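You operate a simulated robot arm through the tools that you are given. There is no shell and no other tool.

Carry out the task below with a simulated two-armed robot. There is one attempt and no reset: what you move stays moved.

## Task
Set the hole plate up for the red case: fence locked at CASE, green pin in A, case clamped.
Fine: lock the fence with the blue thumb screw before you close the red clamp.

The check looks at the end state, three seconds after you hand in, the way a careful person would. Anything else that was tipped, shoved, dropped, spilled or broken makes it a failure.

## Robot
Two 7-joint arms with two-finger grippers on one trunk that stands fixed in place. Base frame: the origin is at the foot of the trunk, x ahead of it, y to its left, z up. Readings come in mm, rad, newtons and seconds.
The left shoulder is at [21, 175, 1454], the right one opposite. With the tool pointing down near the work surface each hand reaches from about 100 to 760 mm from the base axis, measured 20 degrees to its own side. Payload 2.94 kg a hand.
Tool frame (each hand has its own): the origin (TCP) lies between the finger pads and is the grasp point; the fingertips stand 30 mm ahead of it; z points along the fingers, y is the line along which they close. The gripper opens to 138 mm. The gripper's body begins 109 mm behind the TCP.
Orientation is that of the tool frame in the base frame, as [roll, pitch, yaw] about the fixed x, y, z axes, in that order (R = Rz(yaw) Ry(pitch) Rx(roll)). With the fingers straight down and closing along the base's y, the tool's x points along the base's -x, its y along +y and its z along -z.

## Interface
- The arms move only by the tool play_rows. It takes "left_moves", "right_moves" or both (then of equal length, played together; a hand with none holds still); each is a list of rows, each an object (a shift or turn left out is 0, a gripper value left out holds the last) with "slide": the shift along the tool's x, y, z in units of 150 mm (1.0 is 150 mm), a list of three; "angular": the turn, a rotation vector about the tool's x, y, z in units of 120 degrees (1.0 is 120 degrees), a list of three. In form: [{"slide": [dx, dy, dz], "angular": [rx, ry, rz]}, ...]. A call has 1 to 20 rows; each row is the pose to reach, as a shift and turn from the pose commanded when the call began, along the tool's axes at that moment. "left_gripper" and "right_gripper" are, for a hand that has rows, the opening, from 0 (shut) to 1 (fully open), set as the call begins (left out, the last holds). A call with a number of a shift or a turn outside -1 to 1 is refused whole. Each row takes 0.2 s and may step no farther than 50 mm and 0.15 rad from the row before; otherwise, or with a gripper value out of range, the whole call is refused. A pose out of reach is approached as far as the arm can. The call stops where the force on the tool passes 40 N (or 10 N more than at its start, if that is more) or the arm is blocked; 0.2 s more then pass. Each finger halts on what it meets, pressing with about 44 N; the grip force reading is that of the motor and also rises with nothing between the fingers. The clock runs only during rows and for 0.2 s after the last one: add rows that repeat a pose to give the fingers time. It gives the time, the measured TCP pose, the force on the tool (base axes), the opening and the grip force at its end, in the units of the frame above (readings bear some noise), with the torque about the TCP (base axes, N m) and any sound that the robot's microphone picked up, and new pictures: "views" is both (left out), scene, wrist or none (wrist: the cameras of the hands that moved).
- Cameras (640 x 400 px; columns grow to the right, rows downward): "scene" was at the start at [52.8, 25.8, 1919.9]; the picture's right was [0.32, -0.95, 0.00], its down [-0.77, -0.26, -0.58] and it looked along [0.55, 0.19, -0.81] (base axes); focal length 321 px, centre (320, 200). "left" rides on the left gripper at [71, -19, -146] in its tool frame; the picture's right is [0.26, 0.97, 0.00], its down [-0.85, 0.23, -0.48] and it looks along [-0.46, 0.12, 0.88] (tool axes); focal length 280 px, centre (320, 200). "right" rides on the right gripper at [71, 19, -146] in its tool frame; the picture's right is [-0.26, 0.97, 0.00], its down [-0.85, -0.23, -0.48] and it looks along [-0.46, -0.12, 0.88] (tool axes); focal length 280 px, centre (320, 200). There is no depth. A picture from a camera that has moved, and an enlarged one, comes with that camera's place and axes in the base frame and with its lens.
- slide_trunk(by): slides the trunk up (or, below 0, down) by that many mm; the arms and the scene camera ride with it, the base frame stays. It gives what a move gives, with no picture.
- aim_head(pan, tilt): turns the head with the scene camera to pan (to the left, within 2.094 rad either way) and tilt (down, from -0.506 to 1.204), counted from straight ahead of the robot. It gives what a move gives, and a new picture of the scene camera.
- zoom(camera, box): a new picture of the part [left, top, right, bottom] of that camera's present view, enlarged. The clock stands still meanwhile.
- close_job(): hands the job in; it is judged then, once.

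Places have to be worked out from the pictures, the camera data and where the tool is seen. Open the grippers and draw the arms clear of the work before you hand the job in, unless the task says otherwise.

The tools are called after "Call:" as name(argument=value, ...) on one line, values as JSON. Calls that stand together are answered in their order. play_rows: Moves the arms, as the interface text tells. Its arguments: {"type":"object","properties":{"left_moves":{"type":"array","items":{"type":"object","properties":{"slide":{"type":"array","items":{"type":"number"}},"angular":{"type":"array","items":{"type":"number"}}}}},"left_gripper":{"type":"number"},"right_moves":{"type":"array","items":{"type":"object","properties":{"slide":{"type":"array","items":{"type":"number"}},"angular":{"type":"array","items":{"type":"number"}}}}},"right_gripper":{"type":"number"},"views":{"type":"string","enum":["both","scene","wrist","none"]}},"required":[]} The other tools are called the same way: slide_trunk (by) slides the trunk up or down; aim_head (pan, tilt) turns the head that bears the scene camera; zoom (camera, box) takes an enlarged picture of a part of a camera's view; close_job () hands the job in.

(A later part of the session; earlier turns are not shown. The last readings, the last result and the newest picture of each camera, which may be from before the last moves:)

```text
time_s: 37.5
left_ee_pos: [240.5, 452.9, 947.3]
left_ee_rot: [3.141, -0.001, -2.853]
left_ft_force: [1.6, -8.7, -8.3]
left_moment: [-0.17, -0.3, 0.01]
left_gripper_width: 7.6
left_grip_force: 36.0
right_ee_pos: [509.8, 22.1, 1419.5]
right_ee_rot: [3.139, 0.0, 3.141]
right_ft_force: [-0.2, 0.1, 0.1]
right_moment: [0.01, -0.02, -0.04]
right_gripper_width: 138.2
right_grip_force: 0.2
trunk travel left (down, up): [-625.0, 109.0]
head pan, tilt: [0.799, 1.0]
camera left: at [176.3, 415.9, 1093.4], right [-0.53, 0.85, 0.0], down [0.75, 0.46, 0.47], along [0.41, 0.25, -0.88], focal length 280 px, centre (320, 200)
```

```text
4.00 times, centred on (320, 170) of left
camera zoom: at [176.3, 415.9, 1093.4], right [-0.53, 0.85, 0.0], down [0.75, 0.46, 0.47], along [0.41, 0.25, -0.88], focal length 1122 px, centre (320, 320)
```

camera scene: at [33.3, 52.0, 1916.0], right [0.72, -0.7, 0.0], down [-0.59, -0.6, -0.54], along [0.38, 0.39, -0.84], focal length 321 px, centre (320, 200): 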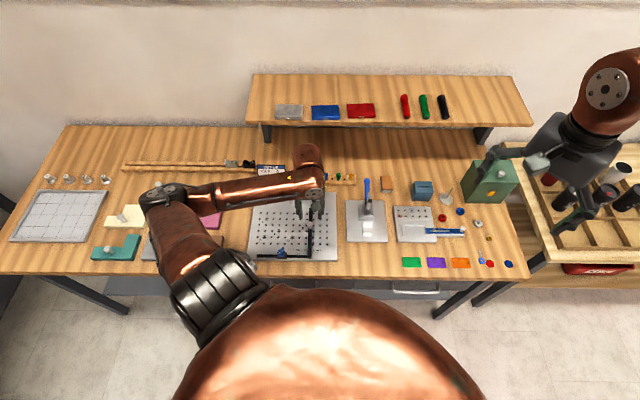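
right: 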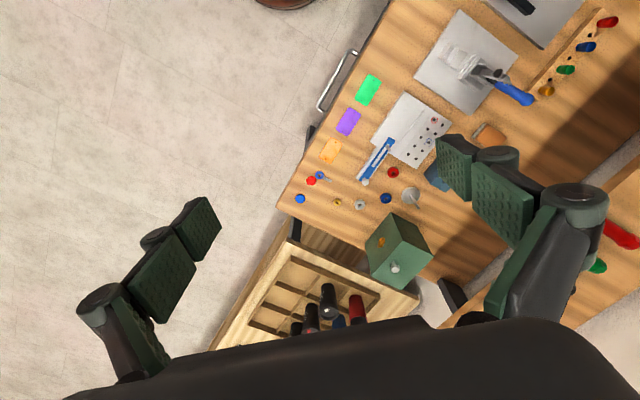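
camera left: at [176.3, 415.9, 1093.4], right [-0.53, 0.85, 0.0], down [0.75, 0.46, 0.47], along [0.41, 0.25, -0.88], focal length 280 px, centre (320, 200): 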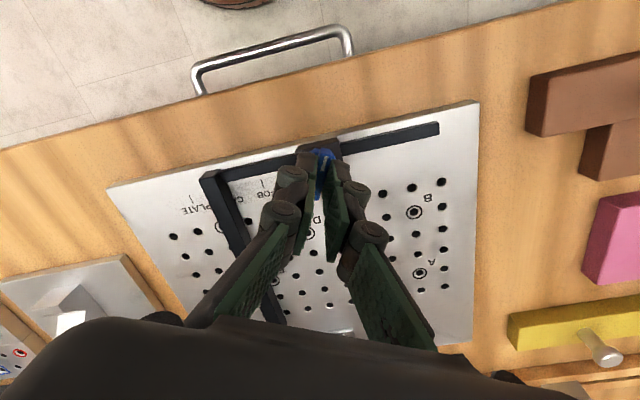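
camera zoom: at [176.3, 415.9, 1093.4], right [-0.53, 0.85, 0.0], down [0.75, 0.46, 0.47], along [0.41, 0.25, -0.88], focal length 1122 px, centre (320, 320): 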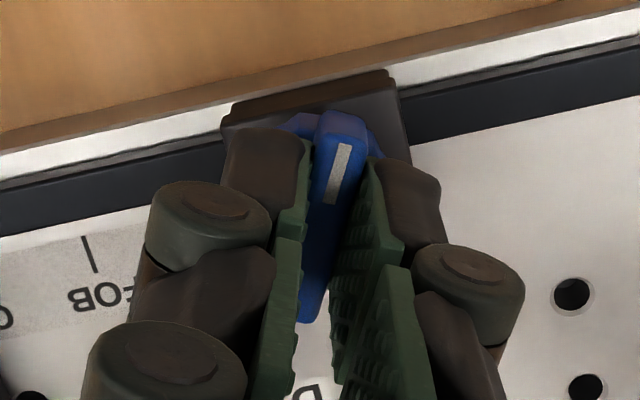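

Gripped at yaw -2.853 (119° of turn). I'll try a further 11° clockwise to see whether the stop is solid.

Call:
play_rows(left_moves=[{"angular": [0, 0, 0.03]}, {"angular": [0, 0, 0.06]}, {"angular": [0, 0, 0.09]}], views="none")

Call:
zoom(camera="left", box=[260, 120, 380, 220])

```text
time_s: 38.3
left_ee_pos: [240.4, 453.3, 947.8]
left_ee_rot: [-3.14, 0.001, -3.043]
left_ft_force: [3.3, -13.0, -6.9]
left_moment: [-0.37, 0.14, 1.07]
left_gripper_width: 11.0
left_grip_force: 38.5
right_ee_pos: [510.2, 22.6, 1419.3]
right_ee_rot: [3.14, 0.001, -3.141]
right_ft_force: [0.2, 0.1, 0.2]
right_moment: [0.01, -0.03, 0.02]
right_gripper_width: 137.8
right_grip_force: 0.0
trunk travel left (down, up): [-625.0, 109.0]
head pan, tilt: [0.799, 1.0]
```

```text
4.00 times, centred on (320, 170) of left
camera zoom: at [170.5, 428.3, 1093.7], right [-0.36, 0.93, 0.0], down [0.82, 0.31, 0.48], along [0.45, 0.17, -0.88], focal length 1122 px, centre (320, 320)
```

zoom: 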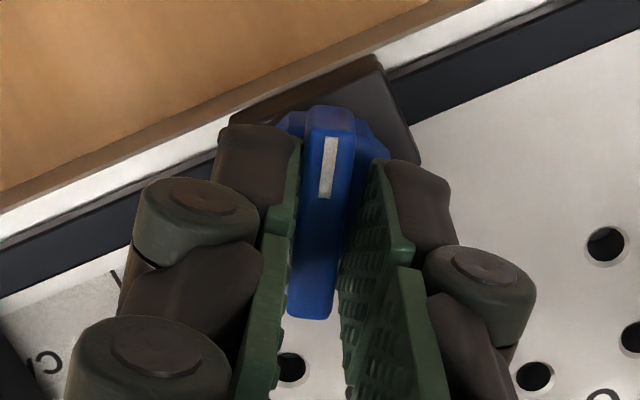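

The stop is solid at about 120° (1.07 N·m). Now I'll turn the screw back counter-clockwise to loosen it.

Call:
play_rows(left_moves=[{"angular": [0, 0, -0.07]}, {"angular": [0, 0, -0.14]}, {"angular": [0, 0, -0.21]}, {"angular": [0, 0, -0.28]}, {"angular": [0, 0, -0.35]}, {"angular": [0, 0, -0.42]}, {"angular": [0, 0, -0.49]}, {"angular": [0, 0, -0.56]}, {"angular": [0, 0, -0.63]}, {"angular": [0, 0, -0.7]}, {"angular": [0, 0, -0.77]}, {"angular": [0, 0, -0.84]}, {"angular": [0, 0, -0.91]}], views="wrist")

Call:
zoom(camera="left", box=[260, 120, 380, 220])

```text
time_s: 41.1
left_ee_pos: [241.6, 451.6, 947.1]
left_ee_rot: [3.139, -0.002, -1.135]
left_ft_force: [10.9, -16.5, -8.3]
left_moment: [-0.61, -0.34, -0.02]
left_gripper_width: 7.8
left_grip_force: 35.9
right_ee_pos: [512.2, 21.9, 1419.3]
right_ee_rot: [3.137, -0.001, -3.141]
right_ft_force: [-0.6, -0.2, -0.1]
right_moment: [0.03, 0.0, -0.02]
right_gripper_width: 138.3
right_grip_force: 0.0
trunk travel left (down, up): [-625.0, 109.0]
head pan, tilt: [0.799, 1.0]
camera left: at [287.2, 397.9, 1093.5], right [-0.76, -0.64, 0.0], down [-0.57, 0.67, 0.47], along [-0.31, 0.36, -0.88], focal length 280 px, centre (320, 200)
```

left: 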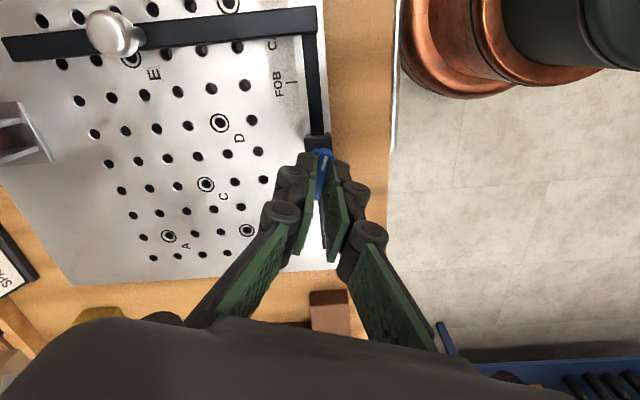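

```text
4.00 times, centred on (320, 170) of left
camera zoom: at [287.2, 397.9, 1093.5], right [-0.76, -0.64, 0.0], down [-0.57, 0.67, 0.47], along [-0.31, 0.36, -0.88], focal length 1122 px, centre (320, 320)
```

zoom: 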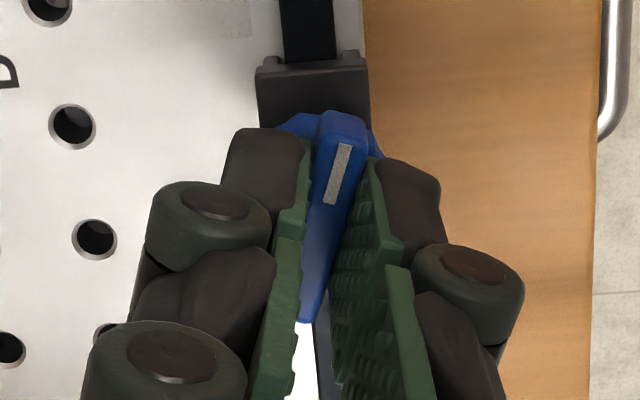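

It turned back freely. I'll continue to its starting angle and a little beyond, to find out whether that was its loose-end stop.

Call:
play_rows(left_moves=[{"angular": [0, 0, -0.06]}, {"angular": [0, 0, -0.12]}, {"angular": [0, 0, -0.175]}, {"angular": [0, 0, -0.22]}, {"angular": [0, 0, -0.26]}], views="none")

Call:
zoom(camera="left", box=[260, 120, 380, 220])

```text
time_s: 42.3
left_ee_pos: [241.1, 452.6, 948.3]
left_ee_rot: [3.141, 0.0, -0.592]
left_ft_force: [9.9, -10.7, 0.5]
left_moment: [-0.71, -0.68, -1.18]
left_gripper_width: 11.8
left_grip_force: 38.6
right_ee_pos: [510.8, 21.8, 1419.0]
right_ee_rot: [3.139, 0.0, 3.142]
right_ft_force: [-0.2, -0.4, -0.7]
right_moment: [-0.06, 0.02, -0.01]
right_gripper_width: 138.0
right_grip_force: 0.1
trunk travel left (down, up): [-625.0, 109.0]
head pan, tilt: [0.799, 1.0]
```

```text
4.00 times, centred on (320, 170) of left
camera zoom: at [308.9, 430.8, 1094.0], right [-0.32, -0.95, 0.0], down [-0.83, 0.28, 0.48], along [-0.45, 0.15, -0.88], focal length 1122 px, centre (320, 320)
```

zoom: 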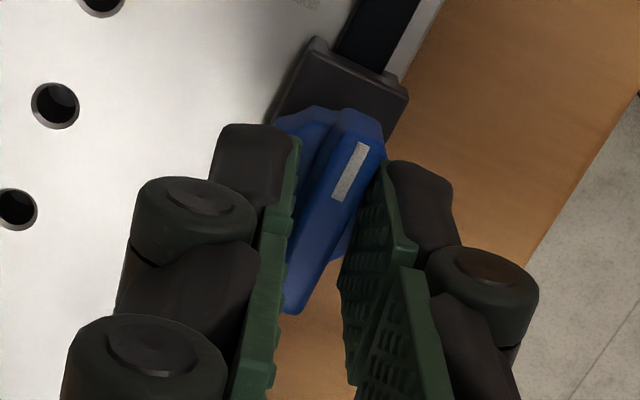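

The start angle is a stop too, so the range is 0–120°: start is loose, 120° clockwise is tight. I'll release the screw, go back to the fence knob, and set the fence precisely.

Call:
play_rows(left_moves=[{"angular": [0, 0, 0.04]}, {"angular": [0, 0, 0.085]}], views="none")

Call:
play_rows(left_moves=[{"slide": [0, 0, 0]}, {"slide": [0, 0, 0]}, {"slide": [0, 0, -0.2]}, {"slide": [0, 0, -0.4]}], left_gripper=0.3, views="wrist")

Call:
zoom(camera="scene", box=[302, 247, 314, 258])

```text
time_s: 42.9
left_ee_pos: [240.0, 453.7, 946.4]
left_ee_rot: [3.141, 0.002, -0.769]
left_ft_force: [10.3, -10.4, -1.6]
left_moment: [-0.53, -0.49, -0.46]
left_gripper_width: 7.8
left_grip_force: 35.7
right_ee_pos: [511.8, 21.0, 1419.1]
right_ee_rot: [3.14, 0.0, -3.142]
right_ft_force: [-0.1, -0.4, -0.7]
right_moment: [0.0, 0.04, 0.03]
right_gripper_width: 138.0
right_grip_force: 0.0
trunk travel left (down, up): [-625.0, 109.0]
head pan, tilt: [0.799, 1.0]
```

```text
time_s: 43.9
left_ee_pos: [239.3, 453.8, 1007.8]
left_ee_rot: [3.14, -0.001, -0.769]
left_ft_force: [-0.1, 0.4, 0.6]
left_moment: [0.02, -0.01, -0.01]
left_gripper_width: 41.5
left_grip_force: 0.0
right_ee_pos: [511.1, 22.8, 1418.5]
right_ee_rot: [3.141, -0.001, -3.141]
right_ft_force: [0.5, -0.8, 0.2]
right_moment: [0.03, 0.04, 0.03]
right_gripper_width: 137.8
right_grip_force: 0.1
trunk travel left (down, up): [-625.0, 109.0]
head pan, tilt: [0.799, 1.0]
camera left: at [302.4, 420.3, 1153.4], right [-0.48, -0.88, 0.0], down [-0.77, 0.42, 0.48], along [-0.42, 0.23, -0.88], focal length 280 px, centre (320, 200)
```

left: 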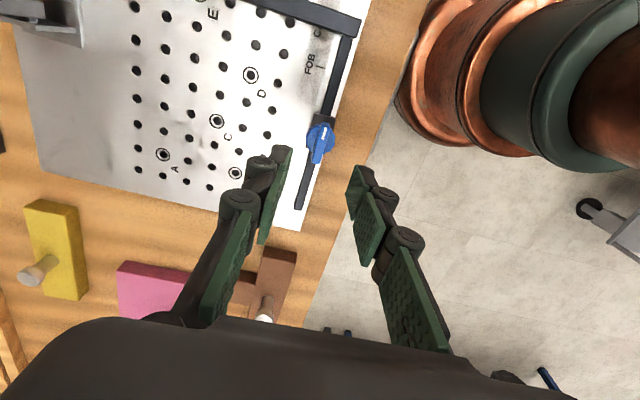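

```text
16.00 times, centred on (308, 252) of scene
camera zoom: at [33.5, 50.7, 1916.0], right [0.72, -0.7, 0.0], down [-0.59, -0.6, -0.54], along [0.38, 0.39, -0.84], focal length 5132 px, centre (512, -640)
```

zoom: 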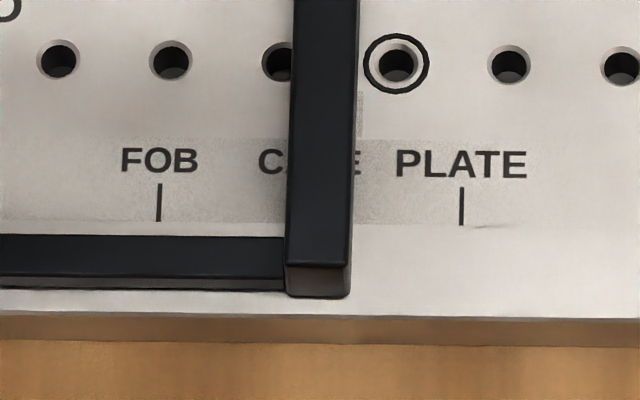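

The fence is 4.0 mm left of the tick. I'll go back over the knob.

Call:
play_rows(left_moves=[{"slide": [0.0562, -0.0616, 0], "angular": [0, 0, 0.0683]}, {"slide": [0.1125, -0.1233, 0], "angular": [0, 0, 0.1367]}, {"slide": [0.1687, -0.1849, 0], "angular": [0, 0, 0.205]}, {"slide": [0.2249, -0.2465, 0], "angular": [0, 0, 0.2733]}, {"slide": [0.2811, -0.3082, 0], "angular": [0, 0, 0.3416]}, {"slide": [0.3374, -0.3698, 0], "angular": [0, 0, 0.41]}, {"slide": [0.3936, -0.4315, 0], "angular": [0, 0, 0.4783]}, {"slide": [0.4498, -0.4931, 0], "angular": [0, 0, 0.5466]}, {"slide": [0.506, -0.5547, 0], "angular": [0, 0, 0.6149]}, {"slide": [0.5623, -0.6164, 0], "angular": [0, 0, 0.6833]}, {"slide": [0.6185, -0.678, 0], "angular": [0, 0, 0.7516]}], left_gripper=0.36, views="wrist")

```text
time_s: 46.3
left_ee_pos: [376.3, 463.0, 1005.9]
left_ee_rot: [3.141, -0.001, -2.346]
left_ft_force: [0.3, -0.4, 0.0]
left_moment: [0.01, 0.0, 0.05]
left_gripper_width: 49.7
left_grip_force: 0.0
right_ee_pos: [509.4, 23.3, 1419.1]
right_ee_rot: [3.14, 0.0, -3.141]
right_ft_force: [-0.1, -1.0, 0.5]
right_moment: [-0.01, 0.0, -0.02]
right_gripper_width: 138.0
right_grip_force: 0.0
trunk travel left (down, up): [-625.0, 109.0]
head pan, tilt: [0.799, 1.0]
camera left: at [340.1, 400.2, 1153.4], right [-0.87, 0.49, 0.0], down [0.43, 0.77, 0.48], along [0.23, 0.41, -0.88], focal length 280 px, centre (320, 200)
```

left: 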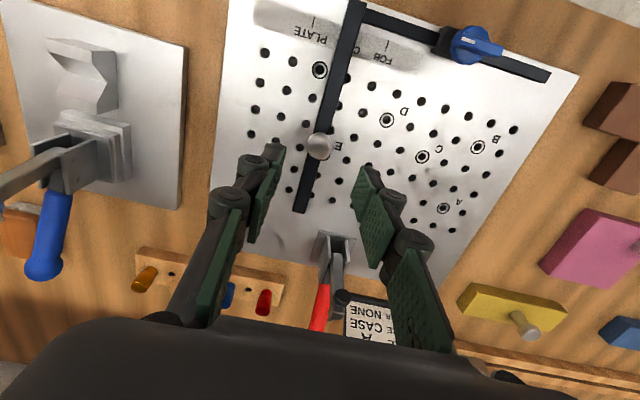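

The knob is directly below again. I'll descend, grip it, and shift it +4 mm in s.

Call:
play_rows(left_moves=[{"slide": [0, 0, 0.18]}, {"slide": [0, 0, 0.36]}, {"slide": [0, 0, 0.54]}], views="none")

Call:
play_rows(left_moves=[{"slide": [0, 0, 0]}, {"slide": [0, 0, 0]}, {"slide": [0, 0, 0]}, {"slide": [0, 0, 0]}], left_gripper=0.1, views="none")

Call:
zoom(camera="scene", box=[302, 247, 314, 258])

```text
time_s: 47.1
left_ee_pos: [377.0, 463.5, 924.9]
left_ee_rot: [-3.139, -0.001, -2.346]
left_ft_force: [-1.2, 1.5, 0.7]
left_moment: [-0.01, 0.0, 0.03]
left_gripper_width: 49.7
left_grip_force: 0.1
right_ee_pos: [510.4, 22.6, 1421.0]
right_ee_rot: [3.14, -0.001, -3.141]
right_ft_force: [0.3, 0.1, 0.7]
right_moment: [0.0, 0.01, 0.0]
right_gripper_width: 137.9
right_grip_force: 0.1
trunk travel left (down, up): [-625.0, 109.0]
head pan, tilt: [0.799, 1.0]
```

```text
time_s: 48.1
left_ee_pos: [377.0, 462.7, 925.6]
left_ee_rot: [-3.141, -0.001, -2.344]
left_ft_force: [-0.5, 0.3, -2.4]
left_moment: [0.11, -0.11, 0.02]
left_gripper_width: 20.7
left_grip_force: 44.5
right_ee_pos: [510.2, 23.1, 1420.7]
right_ee_rot: [3.141, 0.002, -3.14]
right_ft_force: [0.5, 0.7, 0.8]
right_moment: [-0.02, 0.0, 0.03]
right_gripper_width: 138.0
right_grip_force: 0.0
trunk travel left (down, up): [-625.0, 109.0]
head pan, tilt: [0.799, 1.0]
```

```text
16.00 times, centred on (308, 252) of scene
camera zoom: at [32.5, 51.5, 1916.0], right [0.72, -0.7, 0.0], down [-0.59, -0.6, -0.54], along [0.38, 0.39, -0.84], focal length 5132 px, centre (512, -640)
```

zoom: 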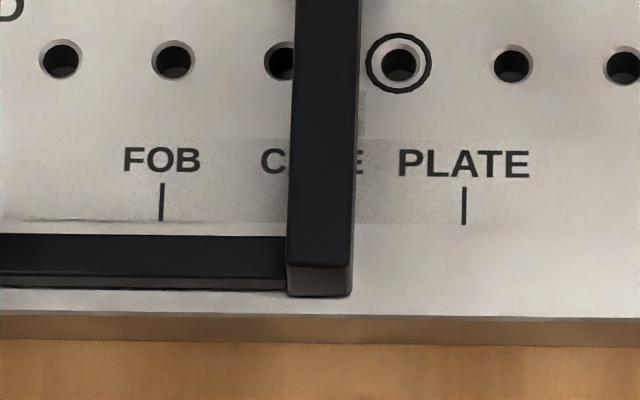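

The fence is at about -4.4 mm, so I'll move it +4.3 mm.

Call:
play_rows(left_moves=[{"slide": [0, -0.01, 0]}, {"slide": [0, -0.02, 0]}, {"slide": [0, -0.0287, 0]}, {"slide": [0, -0.0287, 0]}], views="none")

Call:
zoom(camera="scene", box=[302, 247, 314, 258])

Call:
zoom(camera="left", box=[325, 0, 395, 60])

```text
time_s: 49.1
left_ee_pos: [379.3, 460.8, 924.4]
left_ee_rot: [3.142, 0.0, -2.344]
left_ft_force: [1.3, 0.7, -2.5]
left_moment: [0.13, -0.18, 0.05]
left_gripper_width: 20.4
left_grip_force: 45.4
right_ee_pos: [510.2, 23.0, 1419.2]
right_ee_rot: [3.141, 0.0, 3.141]
right_ft_force: [0.3, -0.1, -0.4]
right_moment: [0.0, 0.0, 0.01]
right_gripper_width: 137.9
right_grip_force: 0.0
trunk travel left (down, up): [-625.0, 109.0]
head pan, tilt: [0.799, 1.0]
```

```text
16.00 times, centred on (308, 252) of scene
camera zoom: at [32.8, 51.5, 1916.0], right [0.72, -0.7, 0.0], down [-0.59, -0.6, -0.54], along [0.38, 0.39, -0.84], focal length 5132 px, centre (512, -640)
```

zoom: 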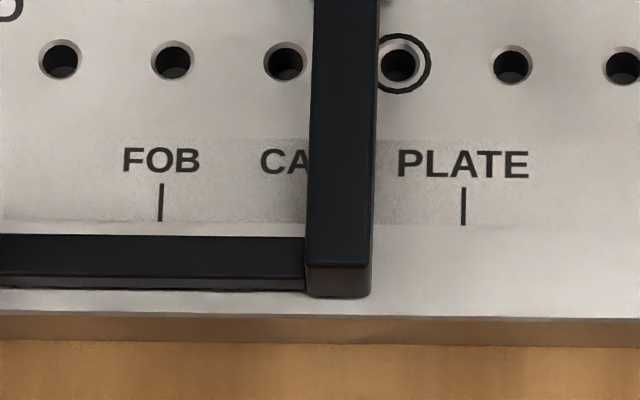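

```text
6.67 times, centred on (360, 30) of left
camera zoom: at [343.1, 397.0, 1071.9], right [-0.87, 0.49, 0.0], down [0.43, 0.77, 0.48], along [0.23, 0.42, -0.88], focal length 1869 px, centre (53, 1333)
```

zoom: 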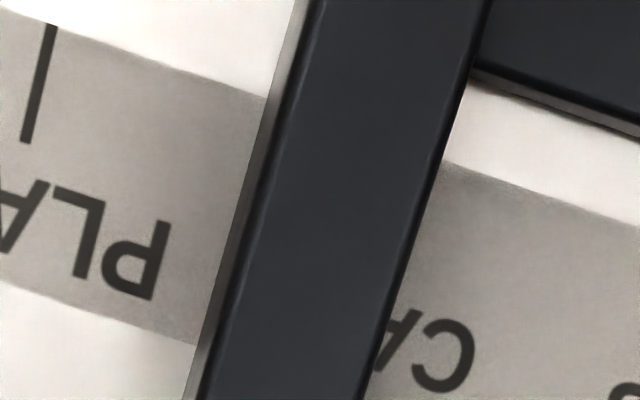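

The fence face is now on the CASE tick (scene estimate 0 mm, wrist about -1 mm). I'll release it, lift, and go back to the screw with the hand turned for tightening.

Call:
play_rows(left_moves=[{"slide": [0, 0, 0]}, {"slide": [0, 0, 0]}, {"slide": [0, 0, 0]}, {"slide": [0, 0, -0.27]}, {"slide": [0, 0, -0.53]}], left_gripper=0.4, views="none")

Call:
zoom(camera="scene", box=[302, 247, 314, 258])

```text
time_s: 50.3
left_ee_pos: [380.0, 459.6, 1006.9]
left_ee_rot: [-3.141, 0.001, -2.345]
left_ft_force: [-0.8, 0.8, 0.1]
left_moment: [-0.03, -0.01, -0.03]
left_gripper_width: 55.6
left_grip_force: 0.0
right_ee_pos: [510.6, 23.3, 1419.2]
right_ee_rot: [3.14, 0.0, 3.14]
right_ft_force: [-0.2, -0.3, -0.6]
right_moment: [0.0, 0.03, 0.03]
right_gripper_width: 137.7
right_grip_force: 0.2
trunk travel left (down, up): [-625.0, 109.0]
head pan, tilt: [0.799, 1.0]
```

```text
16.00 times, centred on (308, 252) of scene
camera zoom: at [32.4, 50.9, 1916.0], right [0.72, -0.7, 0.0], down [-0.59, -0.6, -0.54], along [0.38, 0.39, -0.84], focal length 5132 px, centre (512, -640)
```

zoom: 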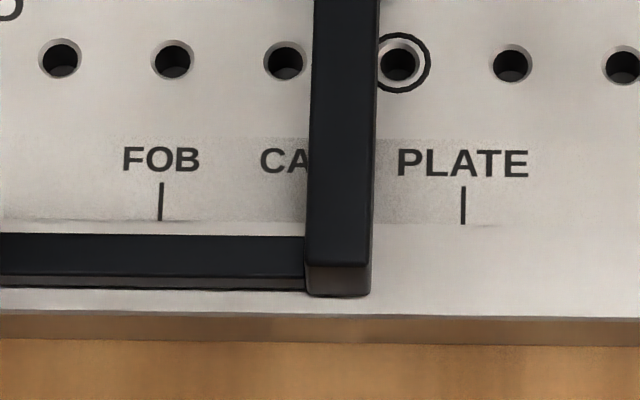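

The fence holds at the tick (-0.15 mm). Now back to the screw.

Call:
play_rows(left_moves=[{"slide": [0.0615, 0.0581, 0], "angular": [0, 0, -0.0683]}, {"slide": [0.1231, 0.1162, 0], "angular": [0, 0, -0.1365]}, {"slide": [0.1846, 0.1743, 0], "angular": [0, 0, -0.2048]}, {"slide": [0.2462, 0.2324, 0], "angular": [0, 0, -0.2731]}, {"slide": [0.3077, 0.2905, 0], "angular": [0, 0, -0.3414]}, {"slide": [0.3693, 0.3485, 0], "angular": [0, 0, -0.4096]}, {"slide": [0.4308, 0.4066, 0], "angular": [0, 0, -0.4779]}, {"slide": [0.4924, 0.4647, 0], "angular": [0, 0, -0.5462]}, {"slide": [0.5539, 0.5228, 0], "angular": [0, 0, -0.6145]}, {"slide": [0.6155, 0.5809, 0], "angular": [0, 0, -0.6827]}, {"slide": [0.677, 0.639, 0], "angular": [0, 0, -0.751]}], left_gripper=0.18, views="none")

Call:
zoom(camera="left", box=[260, 80, 380, 180])

```text
time_s: 52.7
left_ee_pos: [240.5, 453.2, 1005.4]
left_ee_rot: [-3.141, 0.001, -0.767]
left_ft_force: [-0.5, 0.0, -1.1]
left_moment: [0.03, 0.0, 0.0]
left_gripper_width: 24.9
left_grip_force: 0.1
right_ee_pos: [509.2, 22.2, 1419.2]
right_ee_rot: [3.139, 0.002, 3.14]
right_ft_force: [0.0, 1.2, 0.2]
right_moment: [0.02, 0.04, 0.01]
right_gripper_width: 138.3
right_grip_force: 0.1
trunk travel left (down, up): [-625.0, 109.0]
head pan, tilt: [0.799, 1.0]
```

```text
4.00 times, centred on (320, 130) of left
camera zoom: at [303.0, 419.6, 1152.0], right [-0.48, -0.88, 0.0], down [-0.77, 0.42, 0.48], along [-0.42, 0.23, -0.88], focal length 1122 px, centre (320, 480)
```

zoom: 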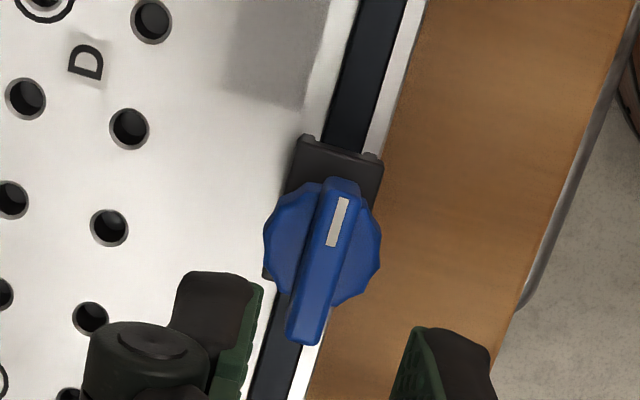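

The wing is aligned below. I'll descend, grip it, and turn clockwise 124° to the stop in two calls.

Call:
play_rows(left_moves=[{"slide": [0, 0, 0.13]}, {"slide": [0, 0, 0.26]}, {"slide": [0, 0, 0.386]}], views="none")

Call:
play_rows(left_moves=[{"slide": [0, 0, 0]}, {"slide": [0, 0, 0]}, {"slide": [0, 0, 0]}], left_gripper=0.0, views="none")

Call:
play_rows(left_moves=[{"angular": [0, 0, 0.07]}, {"angular": [0, 0, 0.14]}, {"angular": [0, 0, 0.21]}, {"angular": [0, 0, 0.28]}, {"angular": [0, 0, 0.35]}, {"angular": [0, 0, 0.42]}, {"angular": [0, 0, 0.49]}, {"angular": [0, 0, 0.56]}, {"angular": [0, 0, 0.63]}, {"angular": [0, 0, 0.7]}, {"angular": [0, 0, 0.77]}, {"angular": [0, 0, 0.84]}, {"angular": [0, 0, 0.91]}], views="none")

Call:
zoom(camera="left", box=[260, 120, 380, 220])

```text
time_s: 53.5
left_ee_pos: [241.8, 453.9, 947.1]
left_ee_rot: [3.141, -0.001, -0.772]
left_ft_force: [0.6, 1.0, -1.0]
left_moment: [-0.04, 0.02, 0.02]
left_gripper_width: 24.7
left_grip_force: 0.0
right_ee_pos: [509.3, 22.0, 1420.2]
right_ee_rot: [3.14, -0.002, -3.14]
right_ft_force: [0.1, 0.8, -0.1]
right_moment: [0.02, -0.02, -0.04]
right_gripper_width: 137.9
right_grip_force: 0.0
trunk travel left (down, up): [-625.0, 109.0]
head pan, tilt: [0.799, 1.0]
```

```text
time_s: 54.3
left_ee_pos: [240.6, 454.6, 947.6]
left_ee_rot: [3.139, 0.0, -0.77]
left_ft_force: [-4.2, -3.4, -3.2]
left_moment: [-0.02, 0.22, -0.44]
left_gripper_width: 7.6
left_grip_force: 35.5
right_ee_pos: [509.3, 22.8, 1418.7]
right_ee_rot: [3.142, 0.0, -3.14]
right_ft_force: [0.1, 0.5, 0.3]
right_moment: [0.01, -0.01, 0.0]
right_gripper_width: 138.0
right_grip_force: 0.0
trunk travel left (down, up): [-625.0, 109.0]
head pan, tilt: [0.799, 1.0]
```

```text
time_s: 57.1
left_ee_pos: [240.9, 453.5, 947.7]
left_ee_rot: [-3.138, -0.001, -2.679]
left_ft_force: [3.4, -11.2, -11.2]
left_moment: [-0.44, 0.25, 0.01]
left_gripper_width: 7.8
left_grip_force: 35.4
right_ee_pos: [510.9, 22.1, 1418.8]
right_ee_rot: [3.139, 0.002, 3.141]
right_ft_force: [-0.2, 0.2, 0.1]
right_moment: [0.02, -0.01, -0.01]
right_gripper_width: 138.1
right_grip_force: 0.0
trunk travel left (down, up): [-625.0, 109.0]
head pan, tilt: [0.799, 1.0]
```

```text
4.00 times, centred on (320, 170) of left
camera zoom: at [185.1, 406.0, 1093.8], right [-0.66, 0.75, 0.0], down [0.66, 0.59, 0.48], along [0.36, 0.32, -0.88], focal length 1122 px, centre (320, 320)
```

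zoom: 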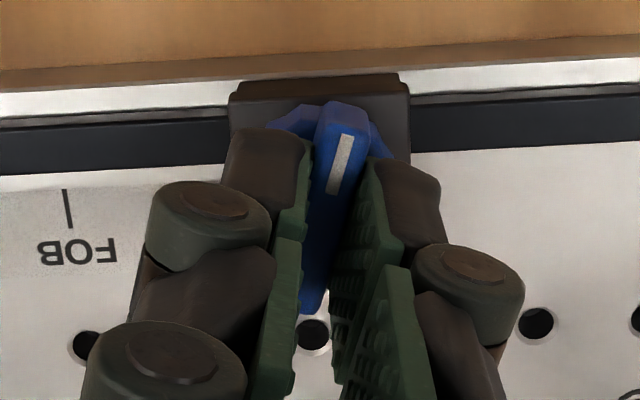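

109° turned. I'll turn the last bit against the stop.

Call:
play_rows(left_moves=[{"angular": [0, 0, 0.05]}, {"angular": [0, 0, 0.1]}, {"angular": [0, 0, 0.14]}, {"angular": [0, 0, 0.165]}, {"angular": [0, 0, 0.165]}], views="none")

Call:
zoom(camera="left", box=[260, 120, 380, 220])

Call:
zoom(camera="scene", box=[302, 247, 314, 258])

```text
time_s: 58.3
left_ee_pos: [242.6, 453.4, 947.5]
left_ee_rot: [-3.141, 0.003, -3.023]
left_ft_force: [6.6, -13.9, -15.2]
left_moment: [-0.17, -0.67, 0.94]
left_gripper_width: 10.7
left_grip_force: 38.0
right_ee_pos: [511.1, 23.1, 1419.2]
right_ee_rot: [3.14, 0.0, 3.141]
right_ft_force: [-0.8, 0.0, -0.2]
right_moment: [-0.02, 0.0, -0.03]
right_gripper_width: 138.1
right_grip_force: 0.0
trunk travel left (down, up): [-625.0, 109.0]
head pan, tilt: [0.799, 1.0]
```

```text
4.00 times, centred on (320, 170) of left
camera zoom: at [172.2, 427.2, 1094.3], right [-0.37, 0.93, 0.0], down [0.82, 0.33, 0.48], along [0.44, 0.18, -0.88], focal length 1122 px, centre (320, 320)
```

zoom: 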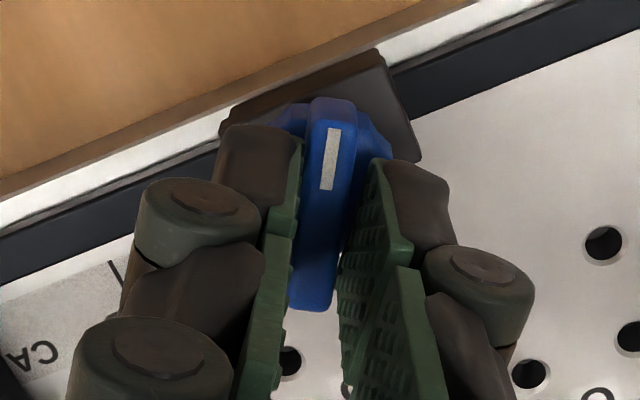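

```text
16.00 times, centred on (308, 252) of scene
camera zoom: at [34.1, 50.0, 1916.0], right [0.72, -0.7, 0.0], down [-0.59, -0.6, -0.54], along [0.38, 0.39, -0.84], focal length 5132 px, centre (512, -640)
```

zoom: 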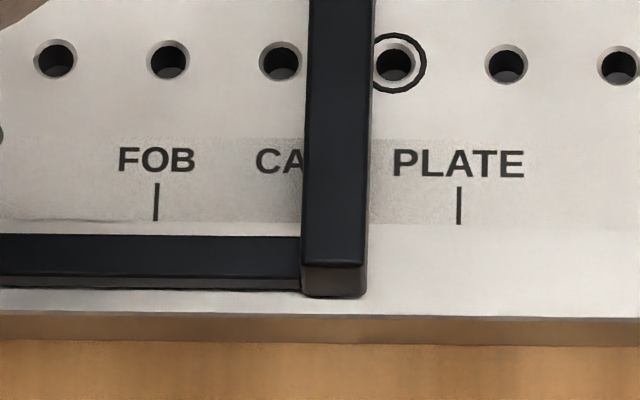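

The screw is at its stop (0.94 N·m) and the fence is still on the tick. I'll open straight from here so the screw isn't turned back, and lift.

Call:
play_rows(left_moves=[{"slide": [0, 0, 0]}, {"slide": [0, 0, 0]}, {"slide": [0, 0, 0]}, {"slide": [0, 0, -0.25]}, {"slide": [0, 0, -0.5]}], left_gripper=0.36, views="none")

Call:
zoom(camera="left", box=[260, 80, 380, 180])

Call:
zoom(camera="scene", box=[302, 247, 314, 258])

```text
time_s: 59.5
left_ee_pos: [241.4, 453.3, 1023.4]
left_ee_rot: [-3.14, 0.001, -3.022]
left_ft_force: [-0.1, -0.1, 0.7]
left_moment: [0.0, -0.02, 0.04]
left_gripper_width: 49.5
left_grip_force: 0.2
right_ee_pos: [510.7, 22.4, 1420.2]
right_ee_rot: [3.14, -0.001, -3.141]
right_ft_force: [0.0, -0.4, -0.1]
right_moment: [0.0, 0.01, 0.01]
right_gripper_width: 138.2
right_grip_force: 0.1
trunk travel left (down, up): [-625.0, 109.0]
head pan, tilt: [0.799, 1.0]
```

```text
4.00 times, centred on (320, 130) of left
camera zoom: at [171.2, 427.3, 1169.7], right [-0.38, 0.93, 0.0], down [0.82, 0.33, 0.48], along [0.44, 0.18, -0.88], focal length 1122 px, centre (320, 480)
```

zoom: 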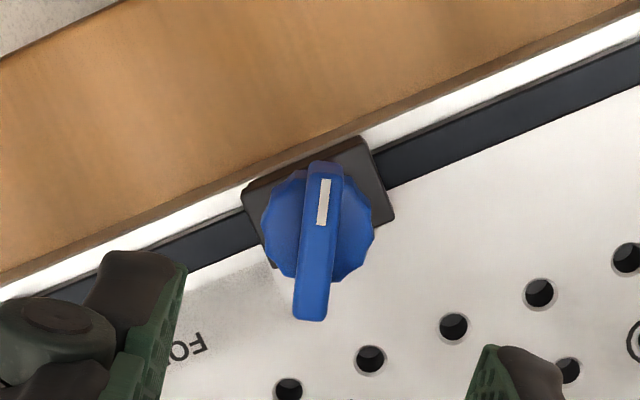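

```text
16.00 times, centred on (308, 252) of scene
camera zoom: at [32.5, 50.7, 1916.0], right [0.72, -0.7, 0.0], down [-0.59, -0.6, -0.54], along [0.38, 0.39, -0.84], focal length 5132 px, centre (512, -640)
```

zoom: 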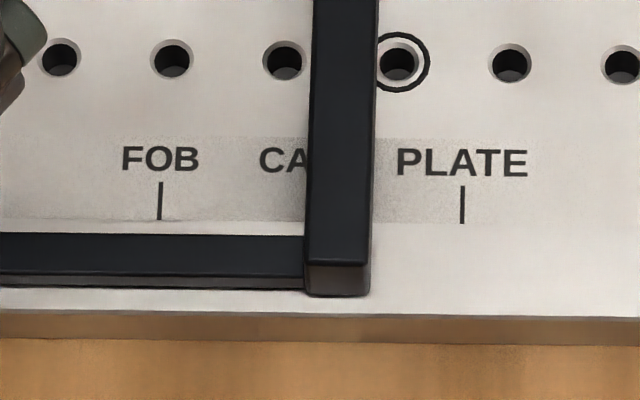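

The screw is tight and the fence is on CASE, so I'm leaving that alone now. Next is the green pin: I'll raise the hand and move toward the pin rack to measure it and the shelf clearance.

Call:
play_rows(left_moves=[{"slide": [-0.1, -0.015, -0.2], "angular": [0, 0, -0.054]}, {"slide": [-0.25, -0.03, -0.4], "angular": [0, 0, -0.108]}, {"slide": [-0.45, -0.045, -0.55], "angular": [0, 0, -0.162]}, {"slide": [-0.65, -0.06, -0.68], "angular": [0, 0, -0.216]}, {"slide": [-0.82, -0.075, -0.78], "angular": [0, 0, -0.27]}, {"slide": [-0.962, -0.093, -0.847], "angular": [0, 0, -0.324]}], views="both")

```text
time_s: 60.9
left_ee_pos: [385.7, 457.4, 1150.3]
left_ee_rot: [3.141, 0.001, -2.342]
left_ft_force: [0.5, 0.2, 0.9]
left_moment: [0.01, -0.02, -0.01]
left_gripper_width: 49.5
left_grip_force: 0.0
right_ee_pos: [511.3, 22.9, 1419.3]
right_ee_rot: [3.141, -0.001, 3.142]
right_ft_force: [-0.2, -0.3, -0.1]
right_moment: [0.03, 0.04, 0.02]
right_gripper_width: 138.1
right_grip_force: 0.1
trunk travel left (down, up): [-625.0, 109.0]
head pan, tilt: [0.799, 1.0]
camera scene: at [33.7, 50.9, 1916.0], right [0.72, -0.7, 0.0], down [-0.59, -0.6, -0.54], along [0.38, 0.39, -0.84], focal length 321 px, centre (320, 200)
camera left: at [349.8, 394.8, 1296.2], right [-0.87, 0.48, 0.0], down [0.43, 0.77, 0.48], along [0.23, 0.42, -0.88], focal length 280 px, centre (320, 200)
```

scene: 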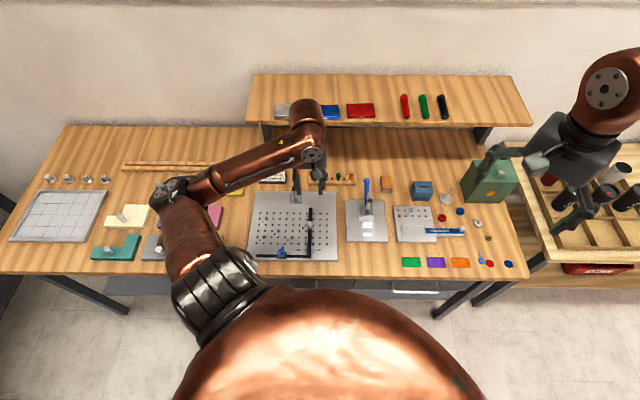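
left: 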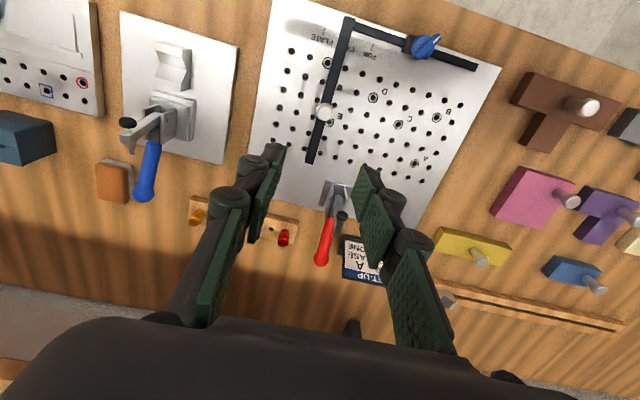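

Clear so far. I'll move on to above the area in front of the rack (about s=60, t=690) to get a close look.

Call:
play_rows(left_moves=[{"slide": [-0.155, -0.17, 0]}, {"slide": [-0.31, -0.34, 0]}, {"slide": [-0.465, -0.51, 0]}, {"slide": [-0.62, -0.68, 0]}], views="both")

Call:
zoom(camera="scene", box=[285, 150, 365, 200])

```text
time_s: 61.9
left_ee_pos: [524.8, 452.8, 1149.1]
left_ee_rot: [3.14, 0.0, -2.343]
left_ft_force: [0.1, -0.6, -0.7]
left_moment: [0.05, 0.03, 0.03]
left_gripper_width: 50.0
left_grip_force: 0.0
right_ee_pos: [512.1, 22.7, 1417.5]
right_ee_rot: [3.141, -0.002, -3.141]
right_ft_force: [0.2, -0.1, -0.3]
right_moment: [0.01, 0.03, -0.02]
right_gripper_width: 137.9
right_grip_force: 0.0
trunk travel left (down, up): [-625.0, 109.0]
head pan, tilt: [0.799, 1.0]
camera scene: at [35.4, 50.6, 1916.0], right [0.72, -0.7, 0.0], down [-0.59, -0.6, -0.54], along [0.37, 0.39, -0.84], focal length 321 px, centre (320, 200)
camera left: at [488.2, 389.7, 1295.8], right [-0.87, 0.49, 0.0], down [0.43, 0.77, 0.48], along [0.23, 0.42, -0.88], focal length 280 px, centre (320, 200)
```

scene: 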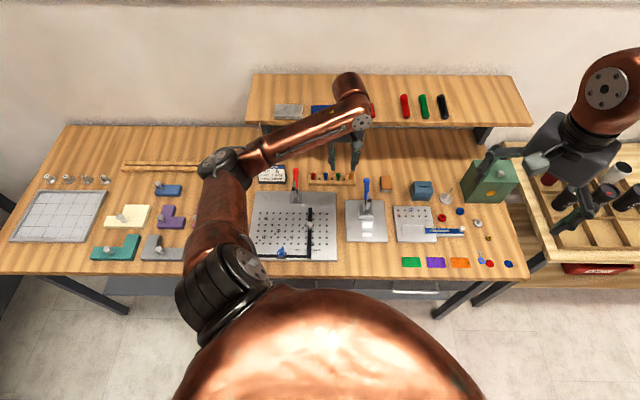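
left: 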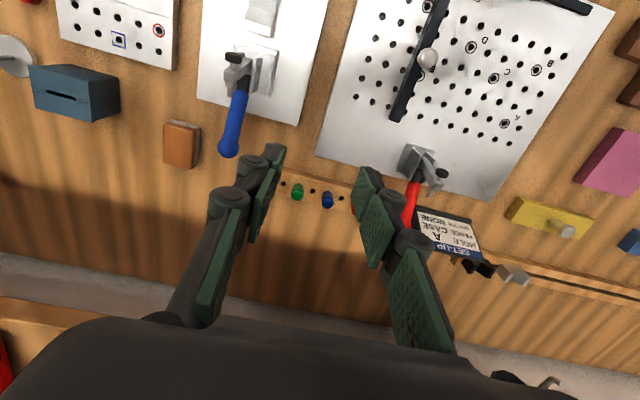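

```text
8.00 times, centred on (325, 175) of scene
camera zoom: at [35.4, 50.6, 1916.0], right [0.72, -0.7, 0.0], down [-0.59, -0.6, -0.54], along [0.37, 0.39, -0.84], focal length 2566 px, centre (280, 400)
```

zoom: 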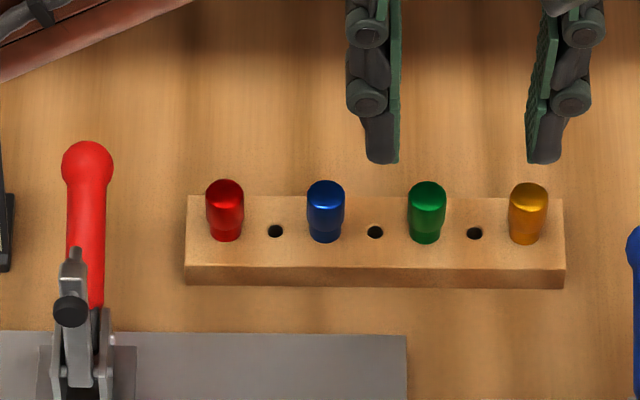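

The green pin's top is at about s=60, t=800, z=949. I'll zoom the wrist view to refine that and to locate the shelf's front edge.

Call:
zoom(camera="left", box=[260, 150, 360, 230])

Call:
zoom(camera="left", box=[0, 240, 200, 400])

Call:
zoom(camera="scene", box=[240, 60, 420, 180])

```text
5.00 times, centred on (310, 190) of left
camera zoom: at [488.2, 389.7, 1295.8], right [-0.87, 0.49, 0.0], down [0.43, 0.77, 0.48], along [0.23, 0.42, -0.88], focal length 1402 px, centre (370, 250)
```

zoom: 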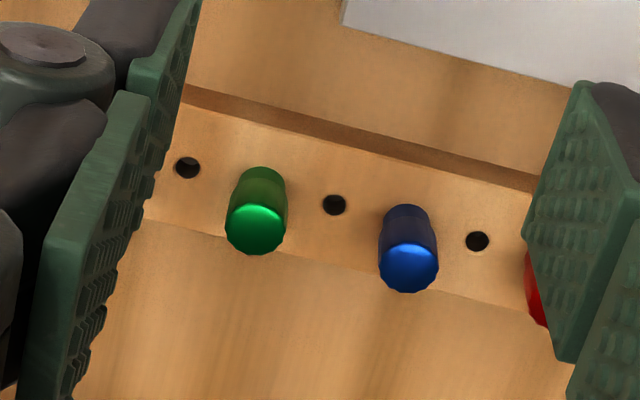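

```text
2.50 times, centred on (100, 320) of left
camera zoom: at [488.2, 389.7, 1295.8], right [-0.87, 0.49, 0.0], down [0.43, 0.77, 0.48], along [0.23, 0.42, -0.88], focal length 701 px, centre (870, -100)
```

zoom: 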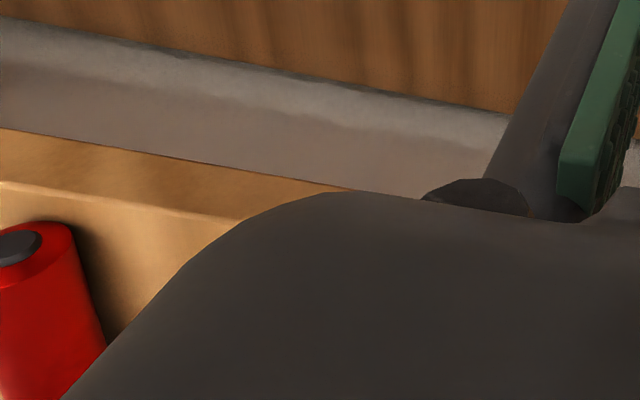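

```text
3.33 times, centred on (330, 120) of scene
camera zoom: at [35.4, 50.6, 1916.0], right [0.72, -0.7, 0.0], down [-0.59, -0.6, -0.54], along [0.37, 0.39, -0.84], focal length 1069 px, centre (287, 467)
```

zoom: 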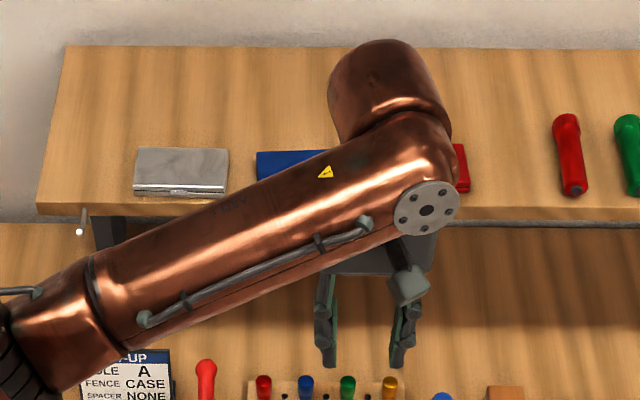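

The shelf front is at t≈873 (z 1124–1140) and the green pin stands at s≈60.5, t≈811 (z 895–936). To keep the wrist clear of the shelf I'll tilt the hand 15° (wrist toward me) and hover above the pin.

Call:
play_rows(left_moves=[{"slide": [-0.1, 0, 0.15], "angular": [0, -0.03, 0]}, {"slide": [-0.25, 0, 0.33], "angular": [0, -0.06, 0]}, {"slide": [-0.4, 0, 0.5], "angular": [0, -0.09, 0]}, {"slide": [-0.55, 0, 0.65], "angular": [0, -0.125, 0]}, {"slide": [-0.68, 0, 0.8], "angular": [0, -0.125, 0]}, {"slide": [-0.777, 0, 0.927], "angular": [0, -0.125, 0]}], left_gripper=0.26, views="both")

Call:
zoom(camera="left", box=[260, 110, 380, 210])

Call:
zoom(camera="scene", box=[270, 90, 420, 200])

```text
time_s: 63.3
left_ee_pos: [605.9, 536.8, 1011.5]
left_ee_rot: [-3.14, 0.261, -2.344]
left_ft_force: [0.5, -0.3, 0.0]
left_moment: [0.03, 0.01, -0.02]
left_gripper_width: 36.0
left_grip_force: 0.0
right_ee_pos: [509.7, 22.7, 1419.0]
right_ee_rot: [3.14, 0.0, 3.14]
right_ft_force: [0.1, 0.0, 0.2]
right_moment: [0.01, 0.04, 0.01]
right_gripper_width: 138.2
right_grip_force: 0.0
trunk travel left (down, up): [-625.0, 109.0]
head pan, tilt: [0.799, 1.0]
camera scene: at [33.0, 51.4, 1916.0], right [0.72, -0.7, 0.0], down [-0.59, -0.6, -0.54], along [0.38, 0.39, -0.84], focal length 321 px, centre (320, 200)
camera left: at [543.3, 449.4, 1134.3], right [-0.87, 0.49, -0.07], down [0.32, 0.66, 0.68], along [0.38, 0.57, -0.73], focal length 280 px, centre (320, 200)
```

scene: 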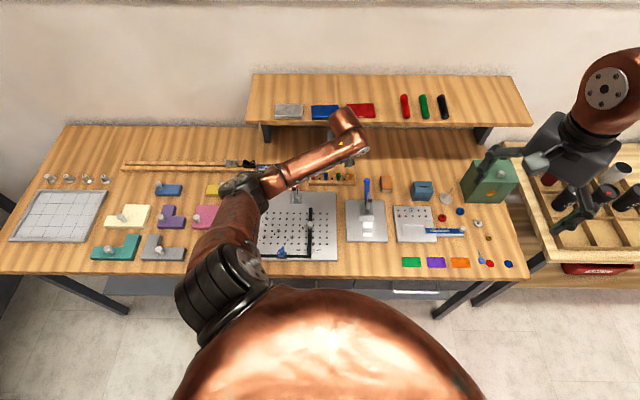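
left: 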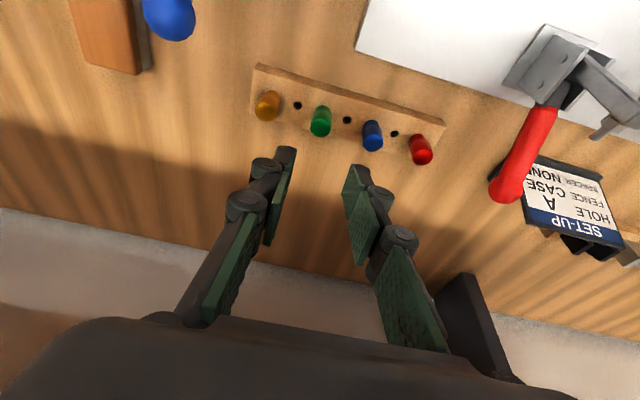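

```text
4.00 times, centred on (320, 160) of left
camera zoom: at [543.3, 449.4, 1134.3], right [-0.87, 0.49, -0.07], down [0.32, 0.66, 0.68], along [0.38, 0.57, -0.73], focal length 1122 px, centre (320, 360)
```

zoom: 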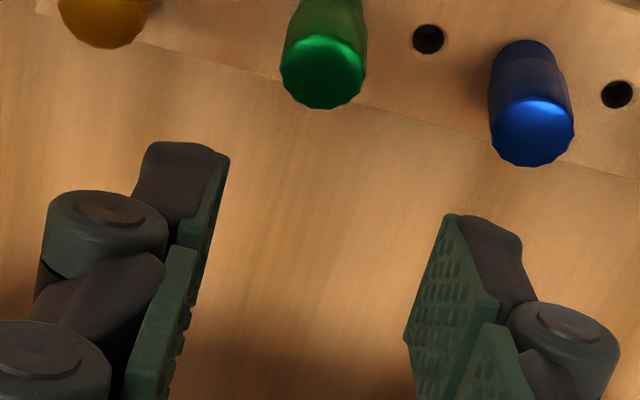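

```text
3.64 times, centred on (345, 145) of scene
camera zoom: at [33.0, 51.4, 1916.0], right [0.72, -0.7, 0.0], down [-0.59, -0.6, -0.54], along [0.38, 0.39, -0.84], focal length 1166 px, centre (229, 400)
```

zoom: 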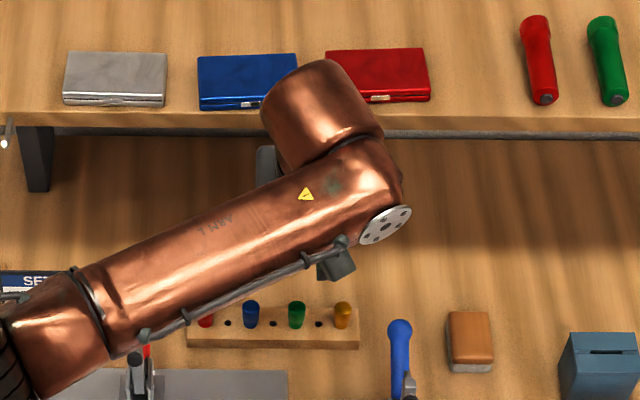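

The hand is above the pin; by the wrist view the pin is about 4 mm further in +s and about 2 mm in t from the TCP. I'll correct and descend 40 mm, then re-check.

Call:
play_rows(left_moves=[{"slide": [0.041, -0.0133, 0.127]}, {"slide": [0.082, -0.0267, 0.254]}, {"slide": [0.082, -0.0267, 0.254]}], views="wrist")

Call:
zoom(camera="left", box=[260, 110, 380, 210])

```text
time_s: 64.1
left_ee_pos: [606.2, 531.9, 971.2]
left_ee_rot: [-3.141, 0.261, -2.344]
left_ft_force: [0.3, 0.6, 0.0]
left_moment: [0.0, -0.02, 0.03]
left_gripper_width: 36.0
left_grip_force: 0.1
right_ee_pos: [510.1, 22.7, 1419.6]
right_ee_rot: [3.138, 0.001, 3.14]
right_ft_force: [0.3, 0.4, 0.6]
right_moment: [-0.03, 0.0, -0.02]
right_gripper_width: 138.4
right_grip_force: 0.1
trunk travel left (down, up): [-625.0, 109.0]
head pan, tilt: [0.799, 1.0]
camera left: at [544.7, 444.3, 1094.2], right [-0.87, 0.49, -0.07], down [0.32, 0.66, 0.68], along [0.38, 0.57, -0.73], focal length 280 px, centre (320, 200)
```

left: 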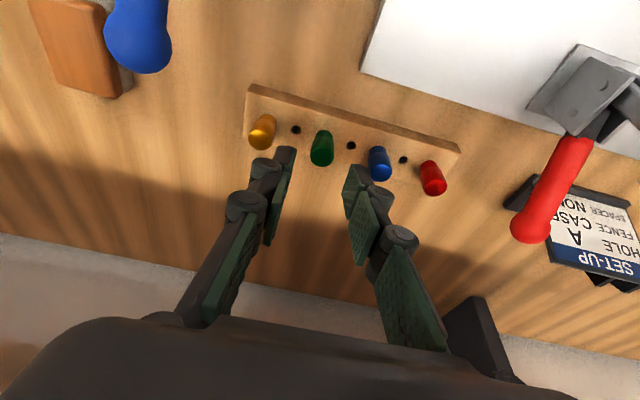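

```text
4.00 times, centred on (320, 160) of left
camera zoom: at [544.7, 444.3, 1094.2], right [-0.87, 0.49, -0.07], down [0.32, 0.66, 0.68], along [0.38, 0.57, -0.73], focal length 1122 px, centre (320, 360)
```

zoom: 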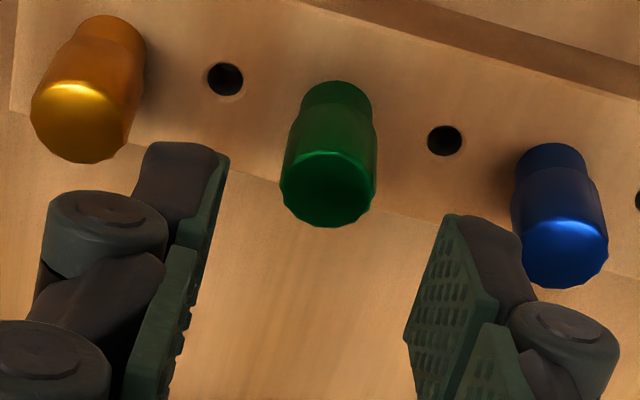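

Judging by the pin's apparent diameter, its top is nearer z≈919 (rack top about 881), which puts it at t≈817. I'll shift +8 mm in t and descend 25 mm, then check again.

Call:
play_rows(left_moves=[{"slide": [-0.0045, 0.0033, 0.09]}, {"slide": [-0.0085, 0.0067, 0.175]}, {"slide": [-0.0085, 0.0067, 0.175]}], views="wrist")

Call:
zoom(camera="left", box=[260, 110, 380, 210])

```text
time_s: 64.9
left_ee_pos: [611.0, 537.2, 945.9]
left_ee_rot: [3.141, 0.263, -2.345]
left_ft_force: [0.2, 1.4, -0.9]
left_moment: [-0.04, -0.01, -0.01]
left_gripper_width: 36.0
left_grip_force: 0.1
right_ee_pos: [510.3, 23.0, 1418.3]
right_ee_rot: [3.139, -0.001, -3.141]
right_ft_force: [0.5, -0.2, 0.3]
right_moment: [0.02, 0.03, 0.0]
right_gripper_width: 138.5
right_grip_force: 0.0
trunk travel left (down, up): [-625.0, 109.0]
head pan, tilt: [0.799, 1.0]
camera left: at [549.5, 450.4, 1069.0], right [-0.87, 0.49, -0.07], down [0.32, 0.66, 0.68], along [0.38, 0.57, -0.73], focal length 280 px, centre (320, 200)
```

left: 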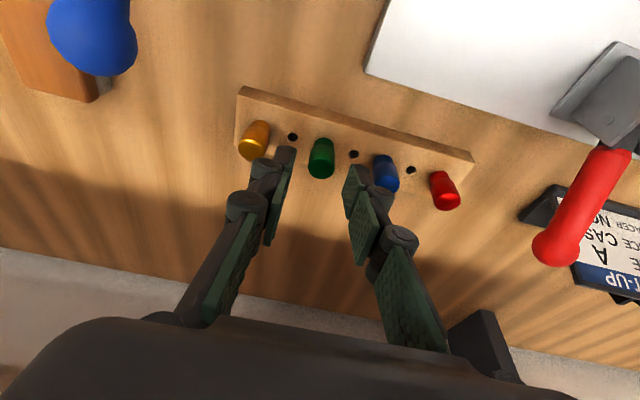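

```text
4.00 times, centred on (320, 160) of left
camera zoom: at [549.5, 450.4, 1069.0], right [-0.87, 0.49, -0.07], down [0.32, 0.66, 0.68], along [0.38, 0.57, -0.73], focal length 1122 px, centre (320, 360)
```

zoom: 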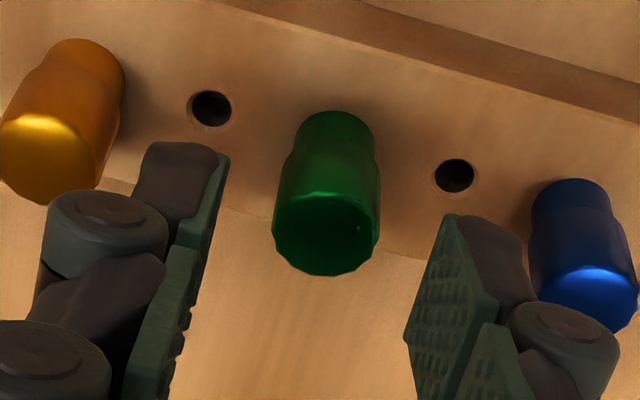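

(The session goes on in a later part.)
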